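You operate a simulated robot arm through the tools that you are given. There is no shell and no other tool. Be economical: measure what you need, move in short steps, check, and stop when the job is done.

Carry out the task below with a simulated robot arm. There is one attempt and no reset: what you move stays moved.

Task
Take the white filter pad that says "medium" and put it on the top of the service cart. Then shut the door. Then take the black pipe coupling from the filter stand under the drain spout and leave it on the yellow card. Then turn the curve dial to 2. Then close the small flap. Then take the black short pipe and leave it on the side bench before the controller. Keep to this order. Set down upright: black pipe coupling.

Only the result counts: the job must be done as asked and must still hold three seconds after the hand-in. Knocking over, shifting, dropping, spilling or breaking anything else fails it.

Robot
A 7-joint arm with a fingered hand on a trunk, on a base that drives. Base frame: it is fixed to the floor where the robot stands at the start and does not move with it; the origin is under the middle of the robot, x ahead of it, y to its left, z up. Lengths are in mm, angles in degrees, forces in N, time in s.
With the tool pointing down near the work surface it reaches from about 100 to 720 mm from the robot's upright axis, wherever it stands. Its first joint turns from -69.0 to 172.0 degrees. Places, roughly: black pipe coupling (6x6x7 cm) [200, -2300, 800]; black short pipe (9x4x4 cm) [-1100, 1200, 800]; curve dial [300, -3300, 900]; door [200, -700, 1000]; side bench before the controller (34x20 cm) [120, -3240, 800]; small flap [300, -3400, 1100]; top of the service cart [-3000, -100, 800]; white filter pad [500, 250, 500]; yellow card [250, -2000, 750]. Payload 3.4 kg.
The TCP is the grasp point between the finger pads, 39 mm short of the fingertips. In the tool frame z runs along the fingers and y along their closing line. Largest opening 180 mm; the body of the gripper starts 111 mm behind the TCP. The gripper is a hand of 3 fingers: y runs from the thumb to the fingers, the wrist lies at [0, 0, -262] in the tool frame.
Orientation is that of the tool frame in the base frame, as a unit quaternion [w, x, y, z]. With the fingers straight down and closing along the base's y, the tool's x points along the base's -x, its y along +y and its z along -z.

Tools
- The arm moves only by the tool apply_moves. Its argument "rows" is a list of rows, each a list of 6 numbers: the shift along the tool's x, y, z in cm, then the turn, a rotation vector about the tool's x, y, z in degrees. In form: [[x, y, z, rx, ry, rz], ...]. A call has 1 to 10 rows; each row is the pose to reach, as a shift and turn from the pose commanded when the call began, along the tool's axes at that moment. Rows are played at 5 a second. More than 50 mm and 8.6 degrees between two rows, and nothing of the call is played. Where a pose cannot be reached the arm comes as near as it can. A force on the tool above 40 N (or 10 N above the force at the start of the call, whichever is more), or a blocked arm, ends the call early, and 0.2 s more pass. In this call time passes only in rows, and 0.2 s behind the last. The reply holds the time, the measured pose of the TCP, the force on the tool along the base axes, the opening and the grip force, in the units named above and with some noise, with the torque about the TCP (base axes, N m) and any sound that the robot's microphone picked up.
- Cameras (640 x 400 px; columns grow to the right, rows downward): "scene" is now at [158.7, -50.1, 1734.5]; the picture's right is [-0.82, -0.57, 0.00], its down [-0.54, 0.76, -0.36] and it looks along [0.20, -0.29, -0.93] (base axes); focal length 264 px, centre (320, 200). "wrist" rides on the gripper at [63, -36, -128] in the tool frame; the picture's right is [0.50, 0.87, 0.00], its down [-0.75, 0.44, -0.49] and it looks along [-0.43, 0.25, 0.87] (tool axes); focal length 226 px, centre (320, 200). There is no depth. A picture from a camera that has moved, and an enlarged one, comes with that camera's place and axes in the base frame and with its lens. The place of the scene camera against the robot may be out by one fixed shift of up to 18 mm in any direction.
- get_image(camera): a new picture of that camera. It takes no simulated time.
- lift_body(by): slides the trunk up (or, below 0, down) by that many mm; the arm and the scene camera ride with it, the base frame stays. It gives what a move gives, with no picture.
- steer(legs): drives the robot by 1 to 6 legs, each [ahead, left, turn to the left] in mm, mm and degrees, along the robot's own axes; the way and the turn of a leg run together, so that a leg with both is an arc; at most 1500 mm and 180 degrees a leg. The arm and the cameras ride along, it lands a little off, and it stops where it bumps. It gives what a move gives.
- curl_fingers(finger1, finger2, thumb_bend): sets how far each is bent, from 0 (flat) to 1 (curled in); at 0.3 the hand is open as for a grip, at 0.7 the pads meet at the TCP. One left out holds its place. A second passes; each finger stops where it meets its share of the squeeze, and holds until it gets a number again. It is the only way to open and close the hand. It gives what a move gives, with no picture; readings hold the bend of each and the force on the fingers (four entries, about 0 where the hand has none), thumb and palm.
- pan_tilt(pan, tilt): turns the head with the scene camera to pan (to the left, within 143 degrees either way) and tilt (down, from -29 to 69), counted from straight ahead of the robot. It gives what a move gives.
- zoom(camera, box): a new picture of the part [left, top, right, bottom] of that camera's present view, enlarged. It takes no simulated time.
- sign_off(): hands the job in; it is judged then, once.

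Work in short steps. Places have to be worked out from the pictures, the camera data and where the tool is seen: move nearer, look again, correct. Check each grasp and each placing, and mend what went wrong. You have 165 turns and 120 pictures in all, those below and enlarged ones among them. Open the gripper and draw the arm clear of the work before you hand the job in, unless the task says otherwise; then end with one line.

The tools are called after "Request:" as a command line: name --pt "numbers of a row" for each row, then --argument value for the rest, lists and objects as JSON in quotes. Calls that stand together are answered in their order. apply_moves: Moves the arm, as the interface text tells. Its arguments: {"type":"object","properties":{"rows":{"type":"array"}},"required":["rows"]} The other tools are called the same way: lift_body (by) slides the trunk up or down; curl_fingers (finger1, finger2, thumb_bend) moves the fingers one by one; steer (legs) drives the base; pan_tilt (pan, tilt) turns the head that bears the scene camera; get_image (camera) takes a picture; zoom (camera, box) takes an enlarged picture of a part of a camera's view; sign_off () hands the job in.

At the start:

```text
clock: 0.0
tcp_pos: [432.4, -102.8, 1269.6]
tool_rot: [-0.001, 0.001, 1.0, 0.001]
force: [0.5, 1.2, -0.3]
moment: [0.01, -0.02, -0.03]
grip_width: 179.9
grip_force: 0.0
shape: jaw
bend: [0.3, 0.3, 0.3]
finger forces: [0.1, 0.1, 0.0, 0.0, 0.0, 0.1]
trunk travel left (down, up): [-225.0, 317.0]
robot x, y, heading: [5.0, -0.3, -0.1]
head pan, tilt: [-55.0, 68.8]
```

scene: 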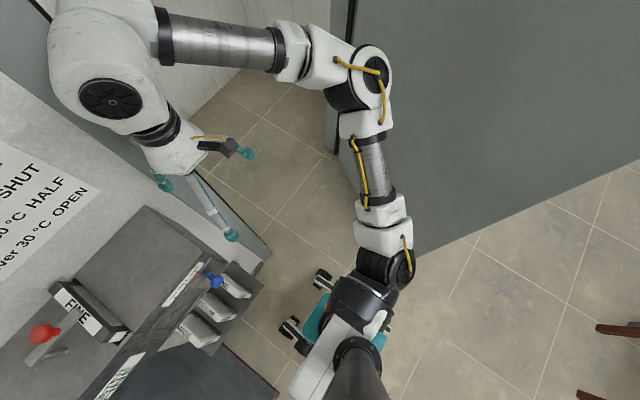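
wrist: 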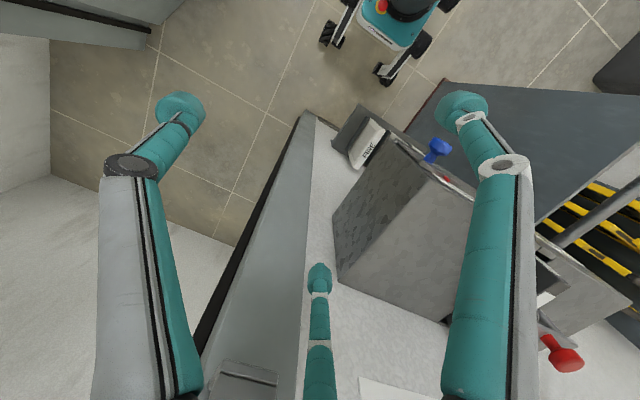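

I start by looking around with the head: first ahead and left, where the white filter pad should be.

Request:
pan_tilt --pan 20 --tilt 55

Request:
get_image --camera "scene"

```text
clock: 1.5
tcp_pos: [428.1, -99.9, 1270.0]
tool_rot: [0.001, 0.0, 1.0, -0.001]
force: [-0.5, -0.4, 0.7]
moment: [-0.01, 0.01, 0.01]
grip_width: 179.8
grip_force: 0.0
shape: jaw
bend: [0.3, 0.3, 0.3]
finger forces: [0.1, 0.0, 0.0, 0.0, 0.0, 0.1]
trunk travel left (down, up): [-225.0, 317.0]
robot x, y, heading: [0.2, 1.1, 0.0]
head pan, tilt: [20.0, 55.0]
```

```text
117 pictures are left
camera scene: at [194.4, 20.4, 1750.1], right [0.34, -0.94, 0.0], down [-0.77, -0.28, -0.57], along [0.54, 0.2, -0.82], focal length 264 px, centre (320, 200)
```

scene: 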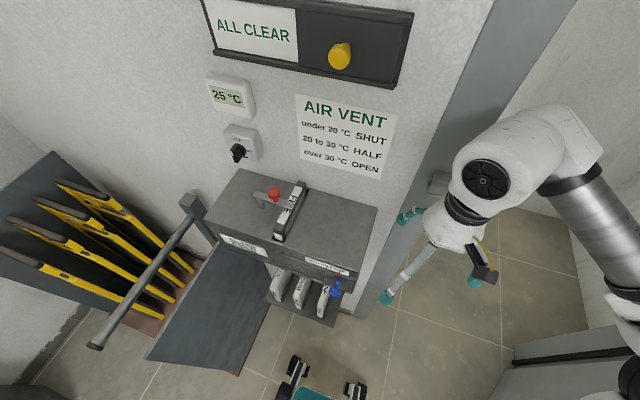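

Three white pads stand below a grey box. I enlarge them to read them.

Request:
zoom --camera "scene" --box '[200, 160, 400, 340]'

Request:
pan_tilt --pan -75 --tilt 30

Request:
get_image --camera "scene"

Request:
pan_tilt --pan 120 --tilt 30

Request:
get_image --camera "scene"

```text
2.22 times, centred on (300, 250) of scene
camera zoom: at [194.4, 20.4, 1750.1], right [0.34, -0.94, 0.0], down [-0.77, -0.28, -0.57], along [0.54, 0.2, -0.82], focal length 586 px, centre (364, 89)
```

zoom: 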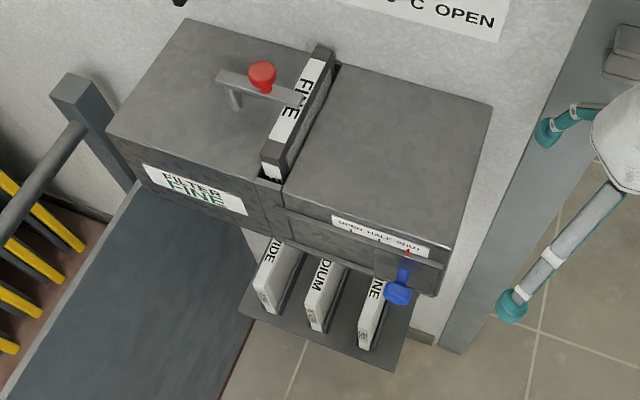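

```text
clock: 3.2
tcp_pos: [429.2, -99.4, 1270.9]
tool_rot: [0.001, 0.0, 1.0, 0.0]
force: [0.7, -0.8, 0.1]
moment: [-0.04, -0.02, 0.0]
grip_width: 179.8
grip_force: 0.1
shape: jaw
bend: [0.3, 0.3, 0.3]
finger forces: [0.0, 0.0, 0.0, 0.0, 0.0, 0.0]
trunk travel left (down, up): [-225.0, 317.0]
robot x, y, heading: [-1.4, -0.1, -0.0]
head pan, tilt: [-75.0, 30.0]
```

```text
115 pictures are left
camera scene: at [150.2, -91.7, 1785.9], right [-0.97, -0.26, 0.0], down [-0.13, 0.49, -0.86], along [0.22, -0.83, -0.5], focal length 264 px, centre (320, 200)
```

scene: 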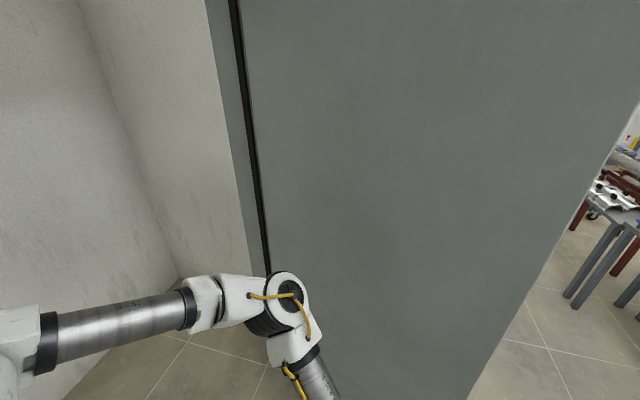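

```text
clock: 6.0
tcp_pos: [429.2, -98.2, 1269.4]
tool_rot: [0.0, 0.001, 1.0, -0.001]
force: [-0.1, 1.1, 0.1]
moment: [0.03, -0.01, 0.05]
grip_width: 179.9
grip_force: 0.0
shape: jaw
bend: [0.3, 0.3, 0.3]
finger forces: [0.0, 0.0, 0.0, 0.1, 0.0, 0.0]
trunk travel left (down, up): [-225.0, 317.0]
robot x, y, heading: [1.3, 3.0, -0.2]
head pan, tilt: [120.0, 30.0]
```

```text
114 pictures are left
camera scene: at [81.5, 73.9, 1786.7], right [0.87, 0.5, 0.0], down [0.25, -0.43, -0.87], along [-0.43, 0.75, -0.5], focal length 264 px, centre (320, 200)
```

scene: 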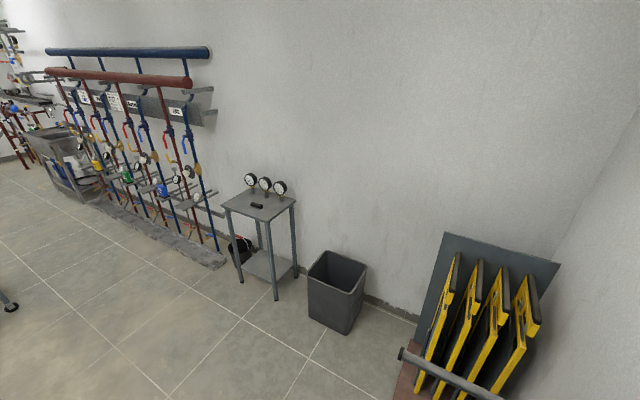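

The pads read WIDE, MEDIUM, FINE, so the medium one is in the middle. I back the base off 250 mm and bring the hand lower to see the tray from the front.

Request:
steer --legs '[[-250, 0, 0]]'

Request:
apply_moves --pt "0 0 5 0 0 0" --pt "0 0 10 0 0 0" --pt "0 0 15 0 0 0" --pt "0 0 20 0 0 0" --pt "0 0 25 0 -6 0" --pt "0 0 30 0 -12 0" --pt "0 0 35 0 -18 0" --pt "0 0 40 0 -24 0" --pt "0 0 45 0 -30 0" --pt "0 0 50 0 -36 0"

Request:
get_image --camera "wrist"

```text
clock: 7.9
tcp_pos: [179.8, -99.4, 1270.9]
tool_rot: [0.001, 0.003, 1.0, -0.001]
force: [-0.1, 0.0, 0.5]
moment: [-0.03, 0.02, 0.01]
grip_width: 179.7
grip_force: 0.0
shape: jaw
bend: [0.3, 0.3, 0.3]
finger forces: [0.0, 0.1, 0.0, 0.1, 0.0, 0.0]
trunk travel left (down, up): [-225.0, 317.0]
robot x, y, heading: [-246.5, 1.5, -0.5]
head pan, tilt: [120.0, 30.0]
```

```text
clock: 10.1
tcp_pos: [179.2, -97.6, 771.2]
tool_rot: [0.312, 0.001, 0.95, -0.002]
force: [0.4, 0.0, -0.2]
moment: [0.0, 0.0, -0.02]
grip_width: 180.1
grip_force: 0.1
shape: jaw
bend: [0.3, 0.3, 0.3]
finger forces: [0.0, 0.0, 0.0, 0.0, 0.0, 0.1]
trunk travel left (down, up): [-225.0, 317.0]
robot x, y, heading: [-248.5, 0.8, -0.3]
head pan, tilt: [120.0, 30.0]
```

```text
113 pictures are left
camera wrist: at [51.5, -133.1, 837.6], right [-0.4, 0.87, -0.3], down [0.32, 0.44, 0.84], along [0.86, 0.24, -0.45], focal length 226 px, centre (320, 200)
```

wrist: 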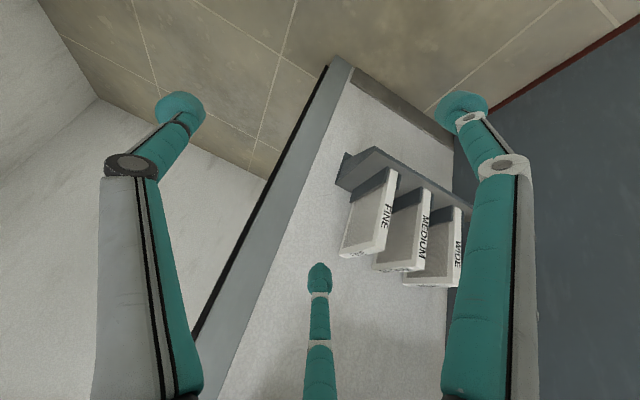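

The pads stand up on a small shelf, showing their labelled front edges. I enlarge this view to measure them.

Request:
zoom --camera "wrist" --box '[310, 130, 490, 300]'

Request:
pan_tilt --pan 15 --tilt 45

Request:
zoom --camera "scene" --box '[200, 100, 400, 280]'

```text
2.35 times, centred on (400, 215) of wrist
camera zoom: at [51.5, -133.1, 837.6], right [-0.4, 0.87, -0.3], down [0.32, 0.44, 0.84], along [0.86, 0.24, -0.45], focal length 532 px, centre (132, 165)
```

zoom: 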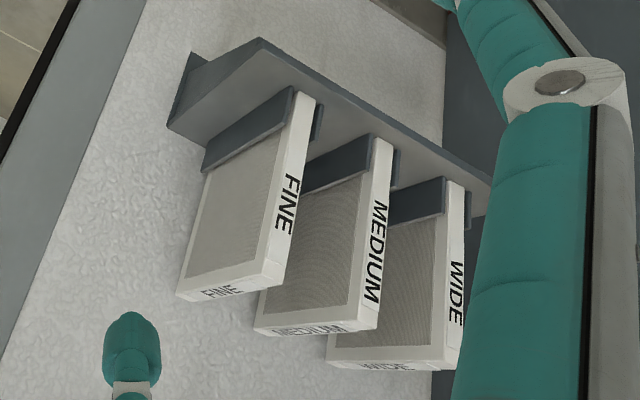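

```text
clock: 11.9
tcp_pos: [179.8, -98.1, 771.6]
tool_rot: [0.311, 0.002, 0.95, -0.003]
force: [0.2, 0.4, 0.5]
moment: [-0.05, 0.01, 0.02]
grip_width: 179.8
grip_force: 0.0
shape: jaw
bend: [0.3, 0.3, 0.3]
finger forces: [0.0, 0.0, 0.0, 0.0, 0.0, 0.1]
trunk travel left (down, up): [-225.0, 317.0]
robot x, y, heading: [-245.0, 0.6, -0.3]
head pan, tilt: [15.0, 45.0]
```

```text
2.22 times, centred on (300, 190) of scene
camera zoom: at [-44.0, 15.9, 1763.6], right [0.25, -0.97, 0.0], down [-0.69, -0.18, -0.71], along [0.68, 0.18, -0.71], focal length 586 px, centre (364, 222)
```

zoom: 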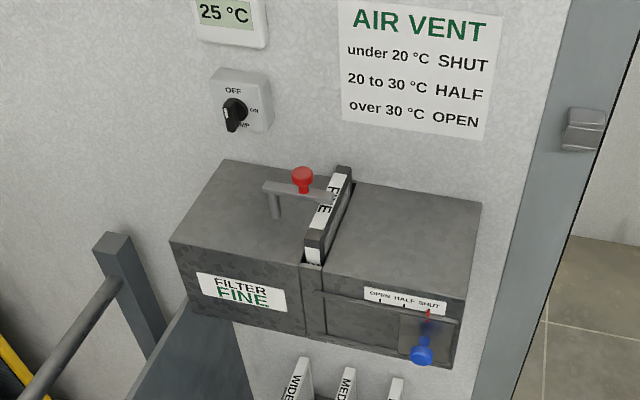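

The pads are about 23 mm thick with roughly 40 mm gaps, so the hand must be partly closed before it goes in. I try a pre-shape and look.

Request:
curl_fingers --finger1 0.55 --finger2 0.55 --thumb_bend 0.55

Request:
get_image --camera "wrist"

```text
clock: 12.9
tcp_pos: [179.4, -98.8, 771.7]
tool_rot: [0.311, 0.002, 0.95, -0.003]
force: [0.0, 0.1, -0.6]
moment: [0.03, 0.01, 0.0]
grip_width: 53.4
grip_force: 0.0
shape: fingers
bend: [0.55, 0.55, 0.55]
finger forces: [0.0, 0.0, 0.0, 0.0, 0.1, 0.1]
trunk travel left (down, up): [-225.0, 317.0]
robot x, y, heading: [-246.4, 0.3, -0.3]
head pan, tilt: [15.0, 45.0]
```

```text
110 pictures are left
camera wrist: at [51.7, -132.8, 837.8], right [-0.4, 0.87, -0.3], down [0.32, 0.44, 0.84], along [0.86, 0.24, -0.45], focal length 226 px, centre (320, 200)
```

wrist: 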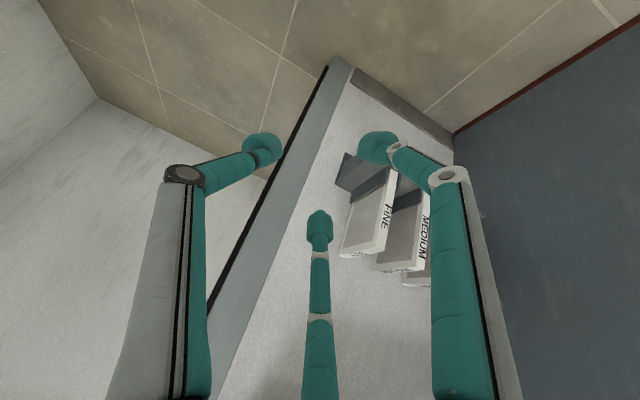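

At bend 0.55 the opening is 53 mm. I shift the hand left towards the pads, tilt it further up, and look for a second bearing.

Request:
apply_moves --pt "0 5 0 0 -4 0" --pt "0 10 0 0 -8 0" --pt "0 15 0 0 -12 0" --pt "0 20 0 0 -16 0" --pt "0 25 0 0 -20 0" --pt "0 29 0 0 -24 0"

Request:
get_image --camera "wrist"

```text
clock: 14.3
tcp_pos: [265.0, 157.0, 868.2]
tool_rot: [0.451, -0.031, 0.892, -0.01]
force: [-0.6, -0.4, -0.5]
moment: [-0.01, -0.03, 0.03]
grip_width: 53.4
grip_force: 0.0
shape: fingers
bend: [0.55, 0.55, 0.55]
finger forces: [0.0, 0.1, 0.1, 0.1, 0.0, 0.1]
out of reach, approached as far as the arm can: row 2, 3, 4, 5, 6
trunk travel left (down, up): [-225.0, 317.0]
robot x, y, heading: [-249.7, 1.6, -0.7]
head pan, tilt: [15.0, 45.0]
```

```text
109 pictures are left
camera wrist: at [125.3, 115.4, 894.4], right [-0.34, 0.83, -0.44], down [0.03, 0.48, 0.88], along [0.94, 0.28, -0.19], focal length 226 px, centre (320, 200)
```

wrist: 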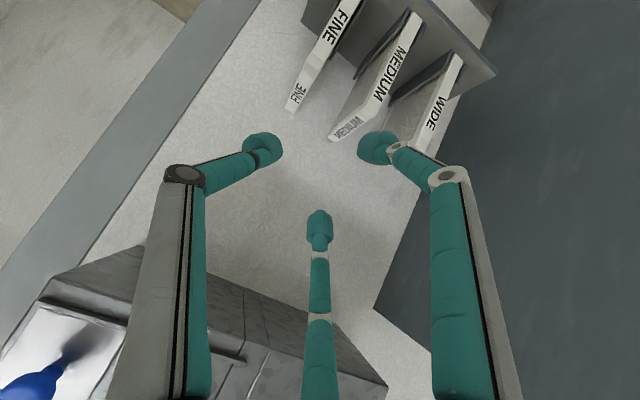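

Crossing the two bearings puts the medium pad's top front corner at about (400, 199, 688), 135 mm deep along x, with its neighbours about 90 mm to each side. I move to a pre-grasp point in front of it.

Request:
apply_moves --pt "2 1 3 0 0 0" --pt "4 2 6 0 0 0" --pt "6 3 9 0 0 0" --pt "8.6 4.2 12 0 0 0" --pt "8.6 4.2 13.8 0 0 0"

Request:
get_image --camera "wrist"

```text
clock: 15.5
tcp_pos: [356.7, 194.4, 754.1]
tool_rot: [0.427, -0.047, 0.903, -0.014]
force: [-0.7, 0.0, -0.1]
moment: [0.03, 0.02, 0.03]
grip_width: 53.3
grip_force: 0.0
shape: fingers
bend: [0.55, 0.55, 0.55]
finger forces: [0.0, 0.1, 0.1, 0.0, 0.0, 0.0]
out of reach, approached as far as the arm can: row 1, 2, 3, 4, 5
trunk travel left (down, up): [-225.0, 317.0]
robot x, y, heading: [-248.5, 0.0, -0.5]
head pan, tilt: [15.0, 45.0]
```

```text
108 pictures are left
camera wrist: at [219.6, 150.8, 789.0], right [-0.38, 0.81, -0.44], down [0.07, 0.5, 0.86], along [0.92, 0.3, -0.24], focal length 226 px, centre (320, 200)
```

wrist: 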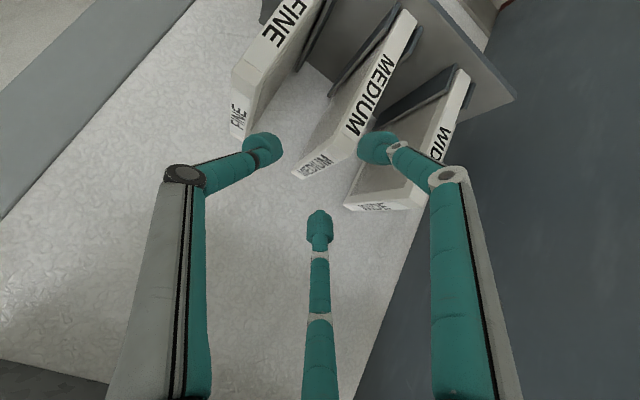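

My triangulation still holds, but the arm reaches a limit in this posture. I back off 150 mm and lower the trunk 150 mm to get a flatter approach.

Request:
steer --legs '[[-150, 0, 0]]'

Request:
lift_body --by -150

Request:
apply_moves --pt "0 0 0.5 0 0 0"

```text
clock: 16.9
tcp_pos: [206.0, 194.8, 754.9]
tool_rot: [0.427, -0.047, 0.903, -0.014]
force: [0.8, -0.7, -0.2]
moment: [-0.03, -0.01, -0.04]
grip_width: 53.3
grip_force: 0.1
shape: fingers
bend: [0.55, 0.55, 0.55]
finger forces: [0.0, 0.0, 0.0, 0.0, 0.0, 0.0]
trunk travel left (down, up): [-225.0, 317.0]
robot x, y, heading: [-394.5, 2.2, -0.4]
head pan, tilt: [15.0, 45.0]
```

```text
clock: 18.6
tcp_pos: [175.5, 196.7, 496.1]
tool_rot: [0.321, -0.051, 0.946, -0.009]
force: [0.4, -0.6, -0.2]
moment: [0.01, 0.0, 0.01]
grip_width: 53.2
grip_force: 0.1
shape: fingers
bend: [0.55, 0.55, 0.55]
finger forces: [0.0, 0.1, 0.0, 0.0, 0.0, 0.0]
trunk travel left (down, up): [-75.0, 467.0]
robot x, y, heading: [-398.5, 3.0, -0.3]
head pan, tilt: [15.0, 45.0]
```

```text
clock: 19.0
tcp_pos: [179.8, 197.6, 491.1]
tool_rot: [0.32, -0.051, 0.946, -0.008]
force: [0.9, -0.1, -0.3]
moment: [0.02, 0.0, -0.03]
grip_width: 53.6
grip_force: 0.0
shape: fingers
bend: [0.55, 0.55, 0.55]
finger forces: [0.1, 0.0, 0.1, 0.0, 0.0, 0.0]
trunk travel left (down, up): [-75.0, 467.0]
robot x, y, heading: [-397.2, 1.3, -0.3]
head pan, tilt: [15.0, 45.0]
```

The hand ended lower than expected, and the arm is no longer at a limit. I raise it in front of the pad while tilting it forward and taking out a small roll.

Request:
apply_moves --pt "-3.5 0 -2.6 0 -3.6 1.2" --pt "-7 0 -5.2 0 -7.2 2.4" --pt "-10.5 0 -7.8 0 -10.8 3.5" --pt "-14 0 -10.4 0 -14.4 4.7" --pt "-17.5 0 -13.1 0 -18 5.8"

Request:
get_image --camera "wrist"

```text
clock: 20.2
tcp_pos: [248.8, 208.4, 708.2]
tool_rot: [0.45, -0.012, 0.893, 0.012]
force: [0.2, 1.0, 0.2]
moment: [-0.01, -0.01, -0.01]
grip_width: 53.4
grip_force: 0.0
shape: fingers
bend: [0.55, 0.55, 0.55]
finger forces: [0.1, 0.0, 0.0, 0.1, 0.1, 0.0]
out of reach, approached as far as the arm can: row 1, 2, 3, 4, 5
trunk travel left (down, up): [-75.0, 467.0]
robot x, y, heading: [-395.4, 1.1, -0.3]
head pan, tilt: [15.0, 45.0]
```

```text
107 pictures are left
camera wrist: at [108.3, 167.5, 732.5], right [-0.33, 0.86, -0.39], down [0.04, 0.43, 0.9], along [0.94, 0.28, -0.17], focal length 226 px, centre (320, 200)
```

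wrist: 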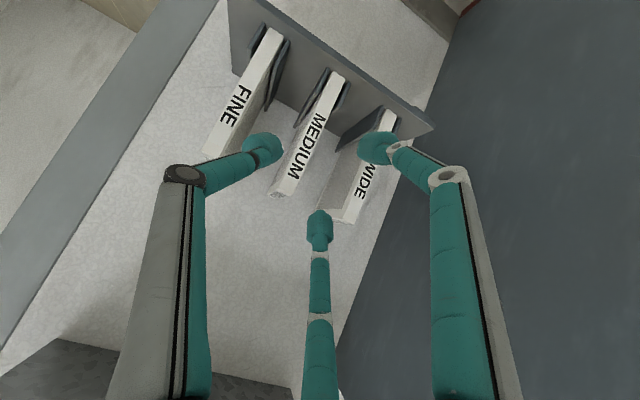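

The hand is aligned at y about 202. I lower it 78 mm straight down and then use the base drive for the straight forward approach.

Request:
apply_moves --pt "3.1 -0.3 2.3 0 0 0" --pt "6.2 -0.6 4.6 0 0 0"

Request:
steer --legs '[[110, 0, 0]]'

Request:
get_image --camera "wrist"

```text
clock: 20.8
tcp_pos: [281.0, 197.1, 663.7]
tool_rot: [0.443, -0.019, 0.896, 0.012]
force: [0.2, -0.3, 0.1]
moment: [-0.01, -0.04, -0.01]
grip_width: 53.3
grip_force: 0.1
shape: fingers
bend: [0.55, 0.55, 0.55]
finger forces: [0.0, 0.1, 0.1, 0.0, 0.1, 0.0]
out of reach, approached as far as the arm can: row 1, 2
trunk travel left (down, up): [-75.0, 467.0]
robot x, y, heading: [-399.7, 1.1, -0.4]
head pan, tilt: [15.0, 45.0]
```

```text
clock: 22.0
tcp_pos: [392.6, 196.9, 664.0]
tool_rot: [0.444, -0.019, 0.896, 0.012]
force: [0.3, 0.3, -0.7]
moment: [-0.02, 0.0, 0.0]
grip_width: 53.6
grip_force: 0.1
shape: fingers
bend: [0.55, 0.55, 0.55]
finger forces: [0.0, 0.1, 0.1, 0.1, 0.1, 0.0]
trunk travel left (down, up): [-75.0, 467.0]
robot x, y, heading: [-285.5, -0.2, -0.5]
head pan, tilt: [15.0, 45.0]
```

```text
106 pictures are left
camera wrist: at [252.3, 155.5, 692.3], right [-0.34, 0.85, -0.39], down [0.05, 0.43, 0.9], along [0.94, 0.29, -0.19], focal length 226 px, centre (320, 200)
```

wrist: 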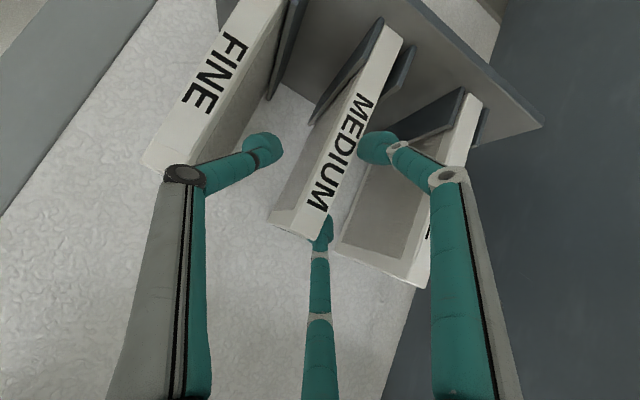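

The hand straddles the medium pad nicely. I lower the trunk 35 mm and go 35 mm further in, then look.

Request:
lift_body --by -35

Request:
steer --legs '[[35, 0, 0]]'

Request:
get_image --camera "wrist"

```text
clock: 22.8
tcp_pos: [387.4, 196.8, 625.4]
tool_rot: [0.432, -0.022, 0.901, 0.011]
force: [-0.1, 0.3, -1.0]
moment: [0.0, 0.03, -0.05]
grip_width: 53.2
grip_force: 0.0
shape: fingers
bend: [0.55, 0.55, 0.55]
finger forces: [0.0, 0.0, 0.0, 0.1, 0.0, 0.0]
trunk travel left (down, up): [-40.0, 502.0]
robot x, y, heading: [-280.7, 3.5, -0.3]
head pan, tilt: [15.0, 45.0]
```

```text
clock: 23.7
tcp_pos: [423.7, 195.8, 623.0]
tool_rot: [0.431, -0.021, 0.902, 0.011]
force: [0.2, 0.2, -0.5]
moment: [0.0, 0.01, -0.01]
grip_width: 53.4
grip_force: 0.1
shape: fingers
bend: [0.55, 0.55, 0.55]
finger forces: [0.1, 0.0, 0.0, 0.0, 0.0, 0.1]
trunk travel left (down, up): [-40.0, 502.0]
robot x, y, heading: [-254.1, 2.1, -0.2]
head pan, tilt: [15.0, 45.0]
```

```text
105 pictures are left
camera wrist: at [285.3, 154.3, 654.3], right [-0.35, 0.85, -0.39], down [0.07, 0.44, 0.9], along [0.93, 0.29, -0.21], focal length 226 px, centre (320, 200)
```

wrist: 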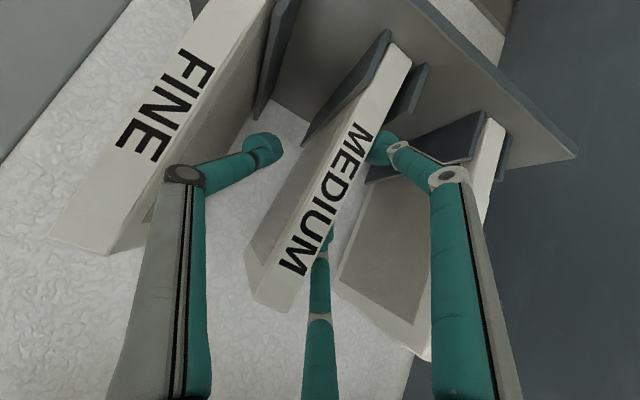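

Thumb and fingers are on opposite sides of the pad, so I close.

Request:
curl_fingers --finger1 0.8 --finger2 0.8 --thumb_bend 0.8

Request:
get_image --camera "wrist"

```text
clock: 24.7
tcp_pos: [421.3, 197.3, 627.8]
tool_rot: [0.435, -0.021, 0.9, 0.01]
force: [-0.6, 0.0, 1.8]
moment: [-0.01, 0.0, -0.05]
grip_width: 15.2
grip_force: 18.2
shape: fingers
bend: [0.71, 0.7, 0.67]
finger forces: [9.5, 9.0, 0.0, 0.0, 18.1, 0.0]
trunk travel left (down, up): [-40.0, 502.0]
robot x, y, heading: [-246.2, 1.6, -0.3]
head pan, tilt: [15.0, 45.0]
```

```text
104 pictures are left
camera wrist: at [281.7, 154.6, 657.4], right [-0.35, 0.85, -0.39], down [0.06, 0.44, 0.9], along [0.93, 0.29, -0.21], focal length 226 px, centre (320, 200)
```

wrist: 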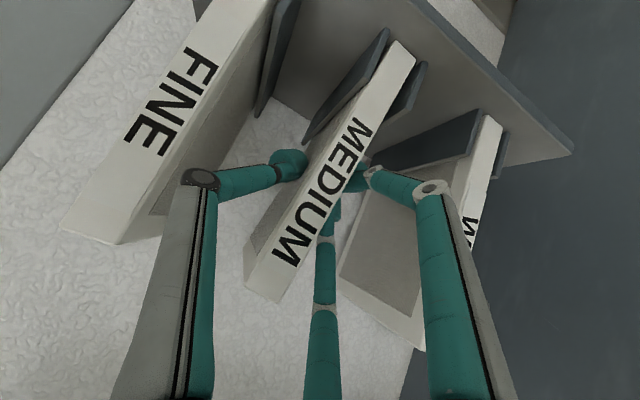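

A firm grip. I lift 80 mm with the trunk to clear the holder, then check.

Request:
lift_body --by 80

Request:
get_image --camera "wrist"

```text
clock: 25.8
tcp_pos: [420.2, 196.8, 705.8]
tool_rot: [0.433, -0.022, 0.901, 0.011]
force: [0.6, 0.8, -1.7]
moment: [-0.04, 0.03, 0.02]
grip_width: 14.8
grip_force: 18.0
shape: fingers
bend: [0.71, 0.7, 0.67]
finger forces: [9.7, 8.6, 0.1, 0.0, 18.2, 0.1]
trunk travel left (down, up): [-120.0, 422.0]
robot x, y, heading: [-252.0, -1.6, -0.5]
head pan, tilt: [15.0, 45.0]
```

```text
103 pictures are left
camera wrist: at [282.4, 154.5, 736.0], right [-0.35, 0.85, -0.39], down [0.07, 0.44, 0.9], along [0.93, 0.29, -0.21], focal length 226 px, centre (320, 200)
```

wrist: 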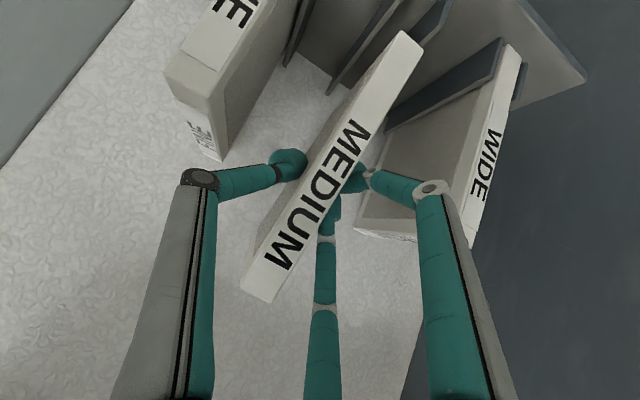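

The pad is free of its holder. I back away 300 mm and look towards the service cart behind the robot.

Request:
steer --legs '[[-300, 0, 0]]'

Request:
pan_tilt --pan 143 --tilt 22

Request:
get_image --camera "scene"

Request:
pan_tilt --pan -143 --tilt 22

Request:
get_image --camera "scene"

```text
clock: 27.9
tcp_pos: [117.9, 198.5, 707.5]
tool_rot: [0.433, -0.02, 0.901, 0.01]
force: [0.2, 0.1, -0.9]
moment: [0.0, 0.05, -0.03]
grip_width: 14.8
grip_force: 18.1
shape: fingers
bend: [0.71, 0.7, 0.67]
finger forces: [9.6, 8.7, 0.0, 0.0, 18.2, 0.0]
trunk travel left (down, up): [-120.0, 422.0]
robot x, y, heading: [-554.7, 2.3, -0.4]
head pan, tilt: [15.0, 45.0]
```

```text
clock: 30.0
tcp_pos: [115.0, 199.0, 710.3]
tool_rot: [0.436, -0.021, 0.9, 0.01]
force: [-0.1, 1.1, -0.9]
moment: [-0.03, 0.02, -0.02]
grip_width: 14.7
grip_force: 18.0
shape: fingers
bend: [0.71, 0.7, 0.67]
finger forces: [9.6, 8.6, 0.1, 0.1, 18.1, 0.0]
trunk travel left (down, up): [-120.0, 422.0]
robot x, y, heading: [-554.7, 5.1, -0.3]
head pan, tilt: [143.0, 22.0]
```

```text
102 pictures are left
camera scene: at [-345.3, 57.6, 1673.6], right [0.61, 0.79, 0.0], down [0.29, -0.23, -0.93], along [-0.74, 0.56, -0.37], focal length 264 px, centre (320, 200)
```

scene: 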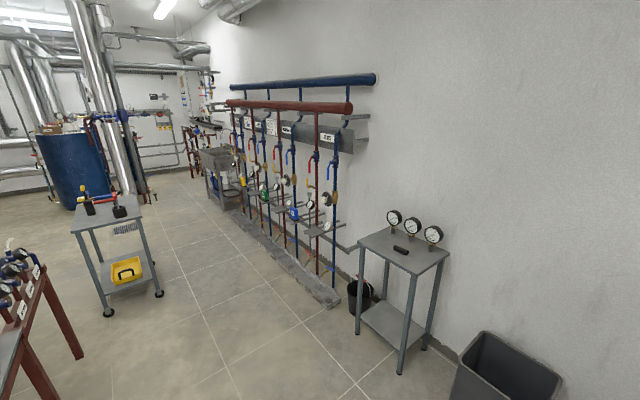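

```text
clock: 33.9
tcp_pos: [114.8, 199.5, 709.7]
tool_rot: [0.436, -0.021, 0.9, 0.01]
force: [-0.1, 0.1, -0.8]
moment: [0.01, 0.06, 0.03]
grip_width: 14.9
grip_force: 18.6
shape: fingers
bend: [0.71, 0.7, 0.67]
finger forces: [9.6, 8.7, 0.1, 0.1, 18.1, 0.0]
trunk travel left (down, up): [-120.0, 422.0]
robot x, y, heading: [-553.9, -0.2, -0.4]
head pan, tilt: [-143.0, 22.0]
```

```text
101 pictures are left
camera scene: at [-346.1, -54.0, 1673.5], right [-0.6, 0.8, 0.0], down [0.3, 0.22, -0.93], along [-0.75, -0.55, -0.37], focal length 264 px, centre (320, 200)
```

scene: 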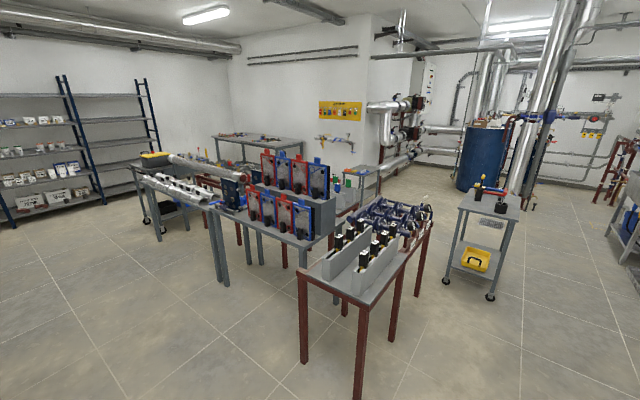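

The cart is at about (-2940, -140) and a red-legged table lies along y < -400. I back up, turn left, and drive along y≈+150 towards the cart.

Request:
steer --legs '[[-350, 100, 0], [0, 0, 90], [0, 0, 90]]'

Request:
pan_tilt --pan 0 --tilt 30

Request:
get_image --camera "scene"

```text
clock: 43.8
tcp_pos: [-1560.5, -95.3, 710.3]
tool_rot: [0.011, 0.9, 0.023, -0.435]
force: [-0.4, 0.4, -0.5]
moment: [-0.03, -0.02, 0.03]
grip_width: 14.4
grip_force: 19.0
shape: fingers
bend: [0.71, 0.7, 0.67]
finger forces: [10.5, 9.5, 0.0, 0.0, 18.3, 0.0]
trunk travel left (down, up): [-120.0, 422.0]
robot x, y, heading: [-891.7, 99.2, 179.7]
head pan, tilt: [-143.0, 22.0]
```

```text
clock: 46.1
tcp_pos: [-1558.3, -95.1, 712.4]
tool_rot: [0.011, 0.898, 0.023, -0.438]
force: [-1.1, 0.1, -0.6]
moment: [0.02, -0.05, -0.04]
grip_width: 14.6
grip_force: 19.2
shape: fingers
bend: [0.71, 0.7, 0.67]
finger forces: [10.7, 9.7, 0.1, 0.0, 18.1, 0.0]
trunk travel left (down, up): [-120.0, 422.0]
robot x, y, heading: [-893.6, 99.5, 179.9]
head pan, tilt: [0.0, 30.0]
```

```text
100 pictures are left
camera scene: at [-1240.0, 107.5, 1659.9], right [0.01, 1.0, 0.0], down [0.5, 0.0, -0.86], along [-0.86, 0.0, -0.5], focal length 264 px, centre (320, 200)
```

scene: 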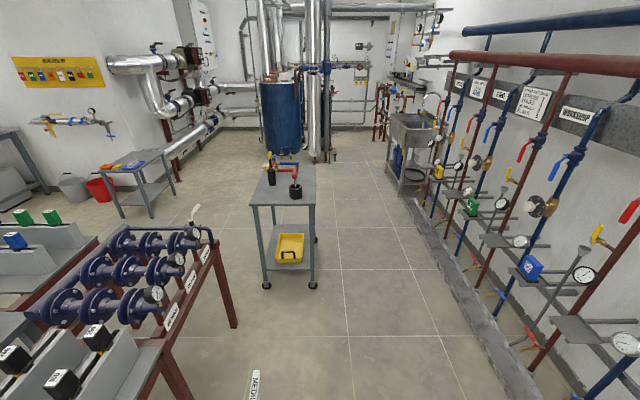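

The cart's top looks partly occupied. I enlarge it to find the free area.

Request:
zoom --camera "scene" --box '[230, 140, 340, 220]'

```text
5.00 times, centred on (285, 180) of scene
camera zoom: at [-1240.0, 107.5, 1659.9], right [0.01, 1.0, 0.0], down [0.5, 0.0, -0.86], along [-0.86, 0.0, -0.5], focal length 1318 px, centre (495, 300)
```

zoom: 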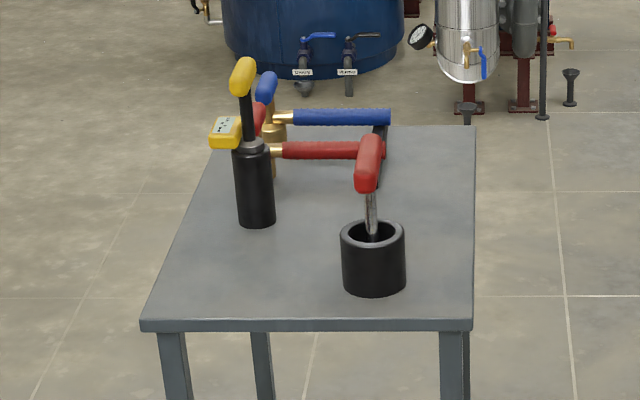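

Free area on the cart: x from -2660 to about -2880, y from -330 to about -110; the cup is at (-2760, -55). I raise the trunk 280 mm and drive to a standoff point, then look again.

Request:
lift_body --by 280

Request:
steer --legs '[[800, 70, 0]]'

Request:
pan_tilt --pan 0 --tilt 55

Request:
get_image --camera "scene"

Request:
get_image --camera "wrist"

```text
clock: 48.9
tcp_pos: [-1558.5, -95.4, 992.1]
tool_rot: [0.011, 0.898, 0.023, -0.439]
force: [-0.3, 1.2, -0.8]
moment: [0.01, -0.06, 0.0]
grip_width: 14.5
grip_force: 19.0
shape: fingers
bend: [0.71, 0.7, 0.67]
finger forces: [10.7, 9.8, 0.0, 0.0, 18.1, 0.1]
trunk travel left (down, up): [-400.0, 142.0]
robot x, y, heading: [-894.0, 99.9, 179.6]
head pan, tilt: [0.0, 30.0]
```

```text
clock: 53.2
tcp_pos: [-2358.1, -143.7, 993.5]
tool_rot: [0.007, 0.899, 0.015, -0.438]
force: [0.0, 0.5, -0.7]
moment: [0.0, -0.05, 0.0]
grip_width: 14.3
grip_force: 19.5
shape: fingers
bend: [0.71, 0.7, 0.67]
finger forces: [10.9, 9.7, 0.0, 0.0, 18.2, 0.0]
trunk travel left (down, up): [-400.0, 142.0]
robot x, y, heading: [-1688.6, 44.9, 178.8]
head pan, tilt: [0.0, 30.0]
```

```text
clock: 54.1
tcp_pos: [-2355.5, -143.8, 994.8]
tool_rot: [0.008, 0.898, 0.016, -0.439]
force: [0.5, 0.1, -0.7]
moment: [0.0, -0.05, -0.01]
grip_width: 14.5
grip_force: 19.2
shape: fingers
bend: [0.71, 0.7, 0.67]
finger forces: [10.9, 9.8, 0.0, 0.0, 18.0, 0.0]
trunk travel left (down, up): [-400.0, 142.0]
robot x, y, heading: [-1689.2, 43.7, 178.7]
head pan, tilt: [0.0, 55.0]
```

```text
98 pictures are left
camera scene: at [-1738.2, 48.1, 1928.2], right [0.02, 1.0, 0.0], down [0.82, -0.02, -0.57], along [-0.57, 0.01, -0.82], focal length 264 px, centre (320, 200)
```

scene: 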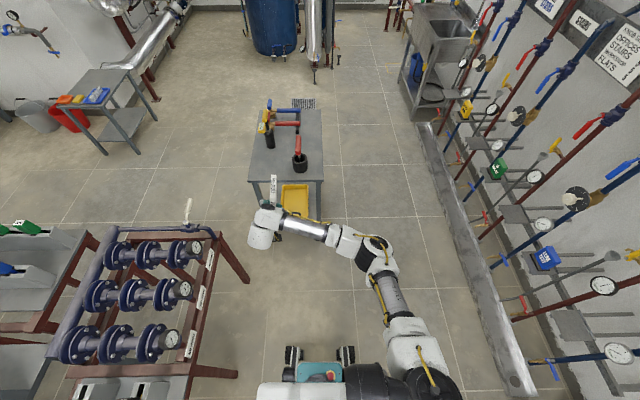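

```text
97 pictures are left
camera wrist: at [-2218.8, -102.6, 1023.1], right [0.34, -0.85, -0.39], down [-0.06, -0.44, 0.9], along [-0.94, -0.28, -0.2], focal length 226 px, centre (320, 200)
```

wrist: 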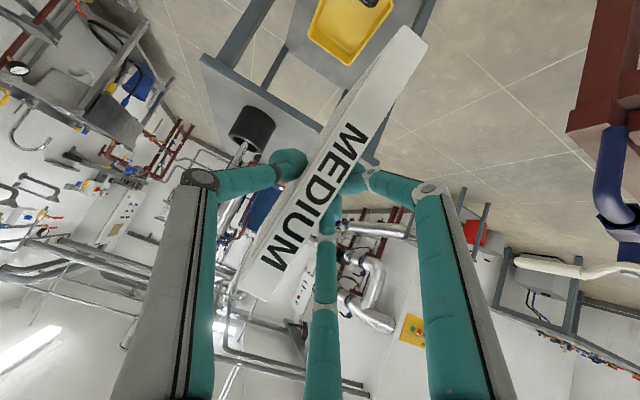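

The cart edge and cup positions agree in both views, with the top at about z 803. I drive in to place the pad's footprint at x -2690 to -2825, y about -170, then look again.

Request:
steer --legs '[[355, 34, 1]]'

Request:
pan_tilt --pan 0 --tilt 60

Request:
get_image --camera "scene"

Request:
get_image --camera "wrist"

```text
clock: 56.4
tcp_pos: [-2711.6, -180.7, 993.7]
tool_rot: [0.01, 0.898, 0.021, -0.439]
force: [-0.7, 0.1, -1.4]
moment: [0.0, -0.04, 0.01]
grip_width: 14.2
grip_force: 19.8
shape: fingers
bend: [0.71, 0.7, 0.67]
finger forces: [10.9, 9.7, 0.0, 0.0, 18.0, 0.1]
trunk travel left (down, up): [-400.0, 142.0]
robot x, y, heading: [-2051.1, 16.9, 179.4]
head pan, tilt: [0.0, 55.0]
```

```text
clock: 57.0
tcp_pos: [-2709.1, -179.8, 996.1]
tool_rot: [0.01, 0.898, 0.021, -0.44]
force: [0.2, 0.3, -0.6]
moment: [0.01, -0.05, 0.01]
grip_width: 14.5
grip_force: 19.8
shape: fingers
bend: [0.71, 0.7, 0.67]
finger forces: [11.1, 10.0, 0.1, 0.1, 18.1, 0.0]
trunk travel left (down, up): [-400.0, 142.0]
robot x, y, heading: [-2049.0, 14.2, 179.3]
head pan, tilt: [0.0, 60.0]
```

```text
96 pictures are left
camera scene: at [-2090.9, 18.4, 1922.1], right [0.01, 1.0, 0.0], down [0.87, -0.01, -0.5], along [-0.5, 0.0, -0.87], focal length 264 px, centre (320, 200)
```

scene: 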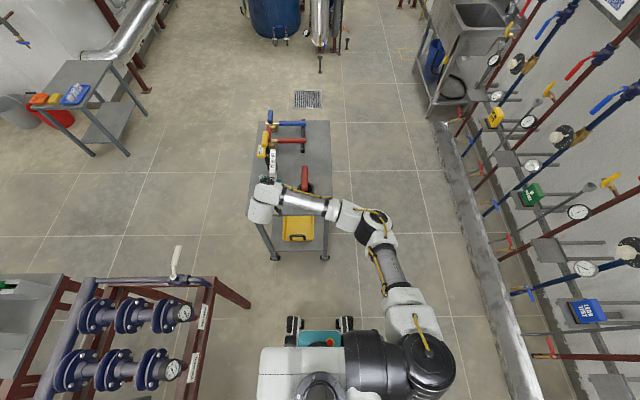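

```text
95 pictures are left
camera wrist: at [-2573.2, -137.8, 1024.2], right [0.35, -0.85, -0.4], down [-0.05, -0.44, 0.9], along [-0.94, -0.29, -0.2], focal length 226 px, centre (320, 200)
```

wrist: 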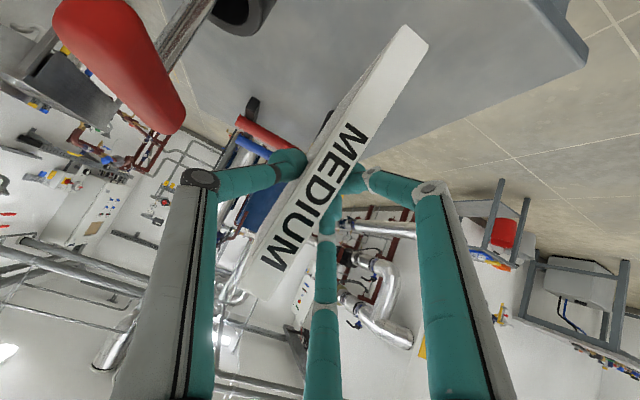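

The pad is vertical (tool y has no z component) and clear of everything. I lower the trunk towards contact.

Request:
lift_body --by -48

Request:
get_image --camera "wrist"

Request:
pan_tilt --pan -14 --tilt 50

Request:
zoom --camera "scene" --box '[160, 100, 320, 220]'

```text
clock: 58.0
tcp_pos: [-2709.8, -180.5, 948.5]
tool_rot: [0.01, 0.897, 0.021, -0.441]
force: [-0.2, 0.9, -0.9]
moment: [0.0, -0.07, 0.06]
grip_width: 14.5
grip_force: 19.4
shape: fingers
bend: [0.71, 0.7, 0.67]
finger forces: [11.0, 10.0, 0.0, 0.0, 18.2, 0.1]
trunk travel left (down, up): [-352.0, 190.0]
robot x, y, heading: [-2047.2, 15.5, 179.6]
head pan, tilt: [0.0, 60.0]
```

```text
94 pictures are left
camera wrist: at [-2573.1, -137.6, 976.7], right [0.34, -0.85, -0.4], down [-0.05, -0.44, 0.9], along [-0.94, -0.29, -0.2], focal length 226 px, centre (320, 200)
```

wrist: 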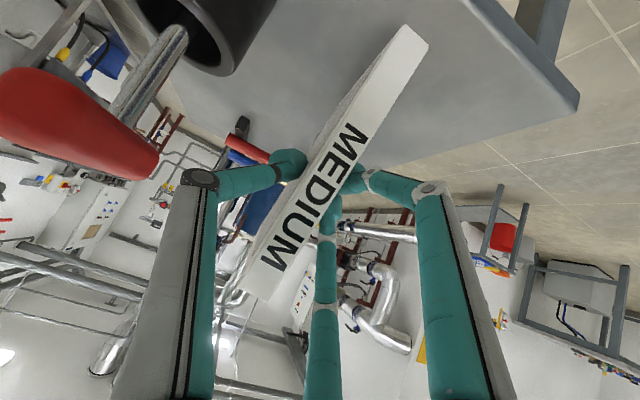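

```text
clock: 58.7
tcp_pos: [-2709.3, -179.7, 946.9]
tool_rot: [0.01, 0.898, 0.022, -0.44]
force: [0.2, 0.2, -0.7]
moment: [0.02, -0.07, 0.02]
grip_width: 14.1
grip_force: 19.7
shape: fingers
bend: [0.71, 0.7, 0.67]
finger forces: [11.0, 10.0, 0.0, 0.1, 18.2, 0.0]
trunk travel left (down, up): [-352.0, 190.0]
robot x, y, heading: [-2050.3, 16.4, 179.3]
head pan, tilt: [-14.0, 50.0]
```

```text
3.33 times, centred on (240, 160) of scene
camera zoom: at [-2117.2, 37.6, 1886.6], right [0.25, 0.97, 0.0], down [0.74, -0.19, -0.64], along [-0.62, 0.16, -0.77], focal length 878 px, centre (587, 333)
```

zoom: 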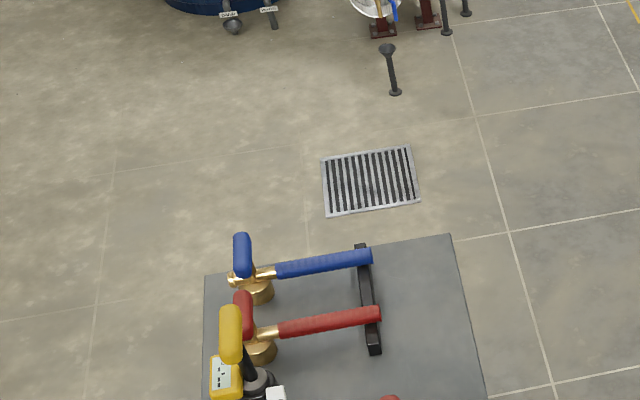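

The bottom edge should be some 15–20 mm above the top. I lower in small steps and watch the force.

Request:
lift_body --by -10

Request:
lift_body --by -5

Request:
get_image --camera "wrist"

```text
clock: 59.3
tcp_pos: [-2709.9, -181.2, 938.4]
tool_rot: [0.01, 0.898, 0.021, -0.44]
force: [0.9, -0.1, -0.6]
moment: [-0.02, -0.02, -0.02]
grip_width: 14.6
grip_force: 19.8
shape: fingers
bend: [0.71, 0.7, 0.67]
finger forces: [11.1, 10.6, 0.1, 0.1, 18.3, 0.1]
trunk travel left (down, up): [-342.0, 200.0]
robot x, y, heading: [-2047.1, 16.5, 179.7]
head pan, tilt: [-14.0, 50.0]
```

```text
clock: 59.8
tcp_pos: [-2708.3, -180.9, 931.9]
tool_rot: [0.01, 0.898, 0.021, -0.44]
force: [-1.2, -0.5, 0.1]
moment: [0.01, 0.05, 0.02]
grip_width: 14.3
grip_force: 20.2
shape: fingers
bend: [0.71, 0.7, 0.67]
finger forces: [11.0, 10.8, 0.0, 0.0, 18.5, 0.1]
trunk travel left (down, up): [-337.0, 205.0]
robot x, y, heading: [-2046.9, 12.2, 179.6]
head pan, tilt: [-14.0, 50.0]
```

```text
92 pictures are left
camera wrist: at [-2573.1, -137.8, 961.1], right [0.35, -0.85, -0.4], down [-0.05, -0.44, 0.9], along [-0.94, -0.29, -0.2], focal length 226 px, centre (320, 200)
```

wrist: 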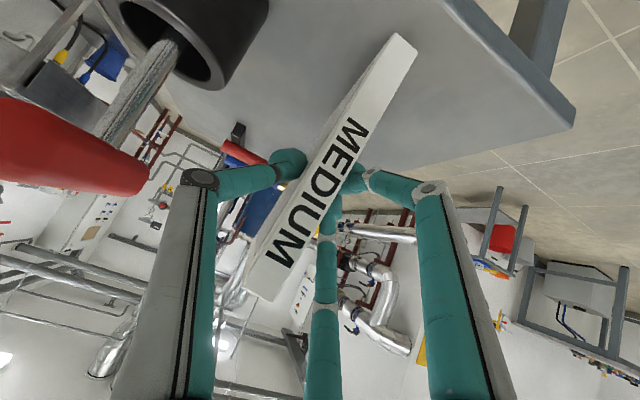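

The pad has shifted slightly in view, which suggests it touched. I lower 4 mm more and check.

Request:
lift_body --by -4

Request:
get_image --camera "wrist"

```text
clock: 60.4
tcp_pos: [-2710.5, -180.3, 928.4]
tool_rot: [0.01, 0.898, 0.021, -0.44]
force: [-0.1, 0.6, -0.1]
moment: [0.01, 0.06, -0.02]
grip_width: 14.3
grip_force: 19.9
shape: fingers
bend: [0.71, 0.7, 0.67]
finger forces: [10.9, 11.1, 0.1, 0.0, 18.4, 0.0]
trunk travel left (down, up): [-333.0, 209.0]
robot x, y, heading: [-2044.8, 12.9, 179.7]
head pan, tilt: [-14.0, 50.0]
```

```text
91 pictures are left
camera wrist: at [-2573.2, -137.8, 957.1], right [0.35, -0.85, -0.4], down [-0.05, -0.44, 0.9], along [-0.94, -0.29, -0.2], focal length 226 px, centre (320, 200)
```

wrist: 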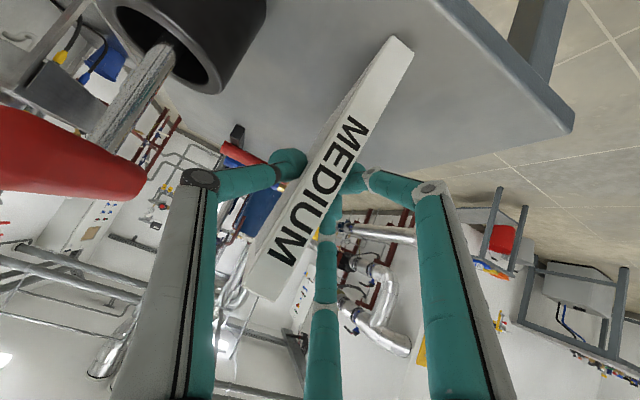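

It is sliding in the grip, so it rests on the cart top. I release gently by equal small amounts.

Request:
curl_fingers --finger1 0.66 --finger2 0.65 --thumb_bend 0.62

Request:
curl_fingers --finger1 0.58 --finger2 0.58 --thumb_bend 0.56

Request:
get_image --camera "wrist"

```text
clock: 61.4
tcp_pos: [-2709.4, -181.3, 928.9]
tool_rot: [0.009, 0.898, 0.021, -0.44]
force: [0.4, -0.4, -0.2]
moment: [0.02, -0.03, -0.02]
grip_width: 19.9
grip_force: 1.0
shape: fingers
bend: [0.66, 0.65, 0.62]
finger forces: [0.4, 0.4, 0.1, 0.0, 0.8, 0.0]
trunk travel left (down, up): [-333.0, 209.0]
robot x, y, heading: [-2049.3, 12.5, 179.7]
head pan, tilt: [-14.0, 50.0]
```

```text
clock: 62.4
tcp_pos: [-2709.9, -180.7, 929.3]
tool_rot: [0.01, 0.898, 0.021, -0.44]
force: [0.2, 1.2, 0.2]
moment: [0.0, -0.02, 0.0]
grip_width: 46.6
grip_force: 0.0
shape: fingers
bend: [0.57, 0.57, 0.56]
finger forces: [0.1, 0.0, 0.0, 0.1, 0.1, 0.1]
trunk travel left (down, up): [-333.0, 209.0]
robot x, y, heading: [-2050.1, 15.9, 179.4]
head pan, tilt: [-14.0, 50.0]
```

```text
90 pictures are left
camera wrist: at [-2573.3, -137.8, 957.1], right [0.35, -0.85, -0.4], down [-0.05, -0.44, 0.9], along [-0.94, -0.29, -0.2], focal length 226 px, centre (320, 200)
```

wrist: 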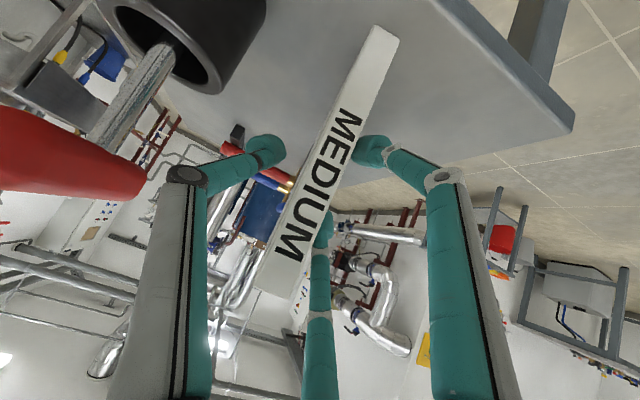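

The pad stands by itself. I open slightly more and back out straight.

Request:
curl_fingers --finger1 0.5 --finger2 0.5 --thumb_bend 0.53

Request:
steer --legs '[[-250, 0, 0]]'

Request:
get_image --camera "wrist"

```text
clock: 63.4
tcp_pos: [-2709.7, -181.1, 928.8]
tool_rot: [0.01, 0.898, 0.021, -0.44]
force: [0.5, 0.7, 0.4]
moment: [0.0, -0.01, 0.05]
grip_width: 66.5
grip_force: 0.0
shape: fingers
bend: [0.5, 0.5, 0.53]
finger forces: [0.0, 0.0, 0.0, 0.0, 0.0, 0.1]
trunk travel left (down, up): [-333.0, 209.0]
robot x, y, heading: [-2049.2, 12.9, 179.5]
head pan, tilt: [-14.0, 50.0]
```

```text
clock: 65.2
tcp_pos: [-2458.9, -180.3, 929.0]
tool_rot: [0.009, 0.897, 0.019, -0.441]
force: [0.5, 0.5, -0.4]
moment: [-0.01, -0.01, -0.02]
grip_width: 66.6
grip_force: 0.1
shape: fingers
bend: [0.5, 0.5, 0.53]
finger forces: [0.1, 0.0, 0.1, 0.1, 0.1, 0.0]
trunk travel left (down, up): [-333.0, 209.0]
robot x, y, heading: [-1796.1, 10.5, 179.5]
head pan, tilt: [-14.0, 50.0]
```

```text
89 pictures are left
camera wrist: at [-2322.1, -138.9, 957.5], right [0.34, -0.85, -0.4], down [-0.05, -0.44, 0.9], along [-0.94, -0.29, -0.2], focal length 226 px, centre (320, 200)
```

wrist: 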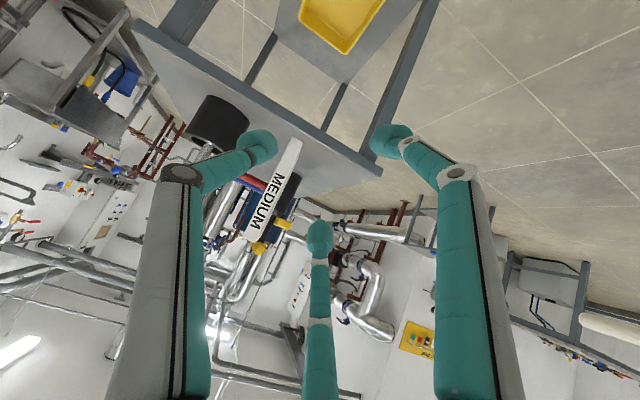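

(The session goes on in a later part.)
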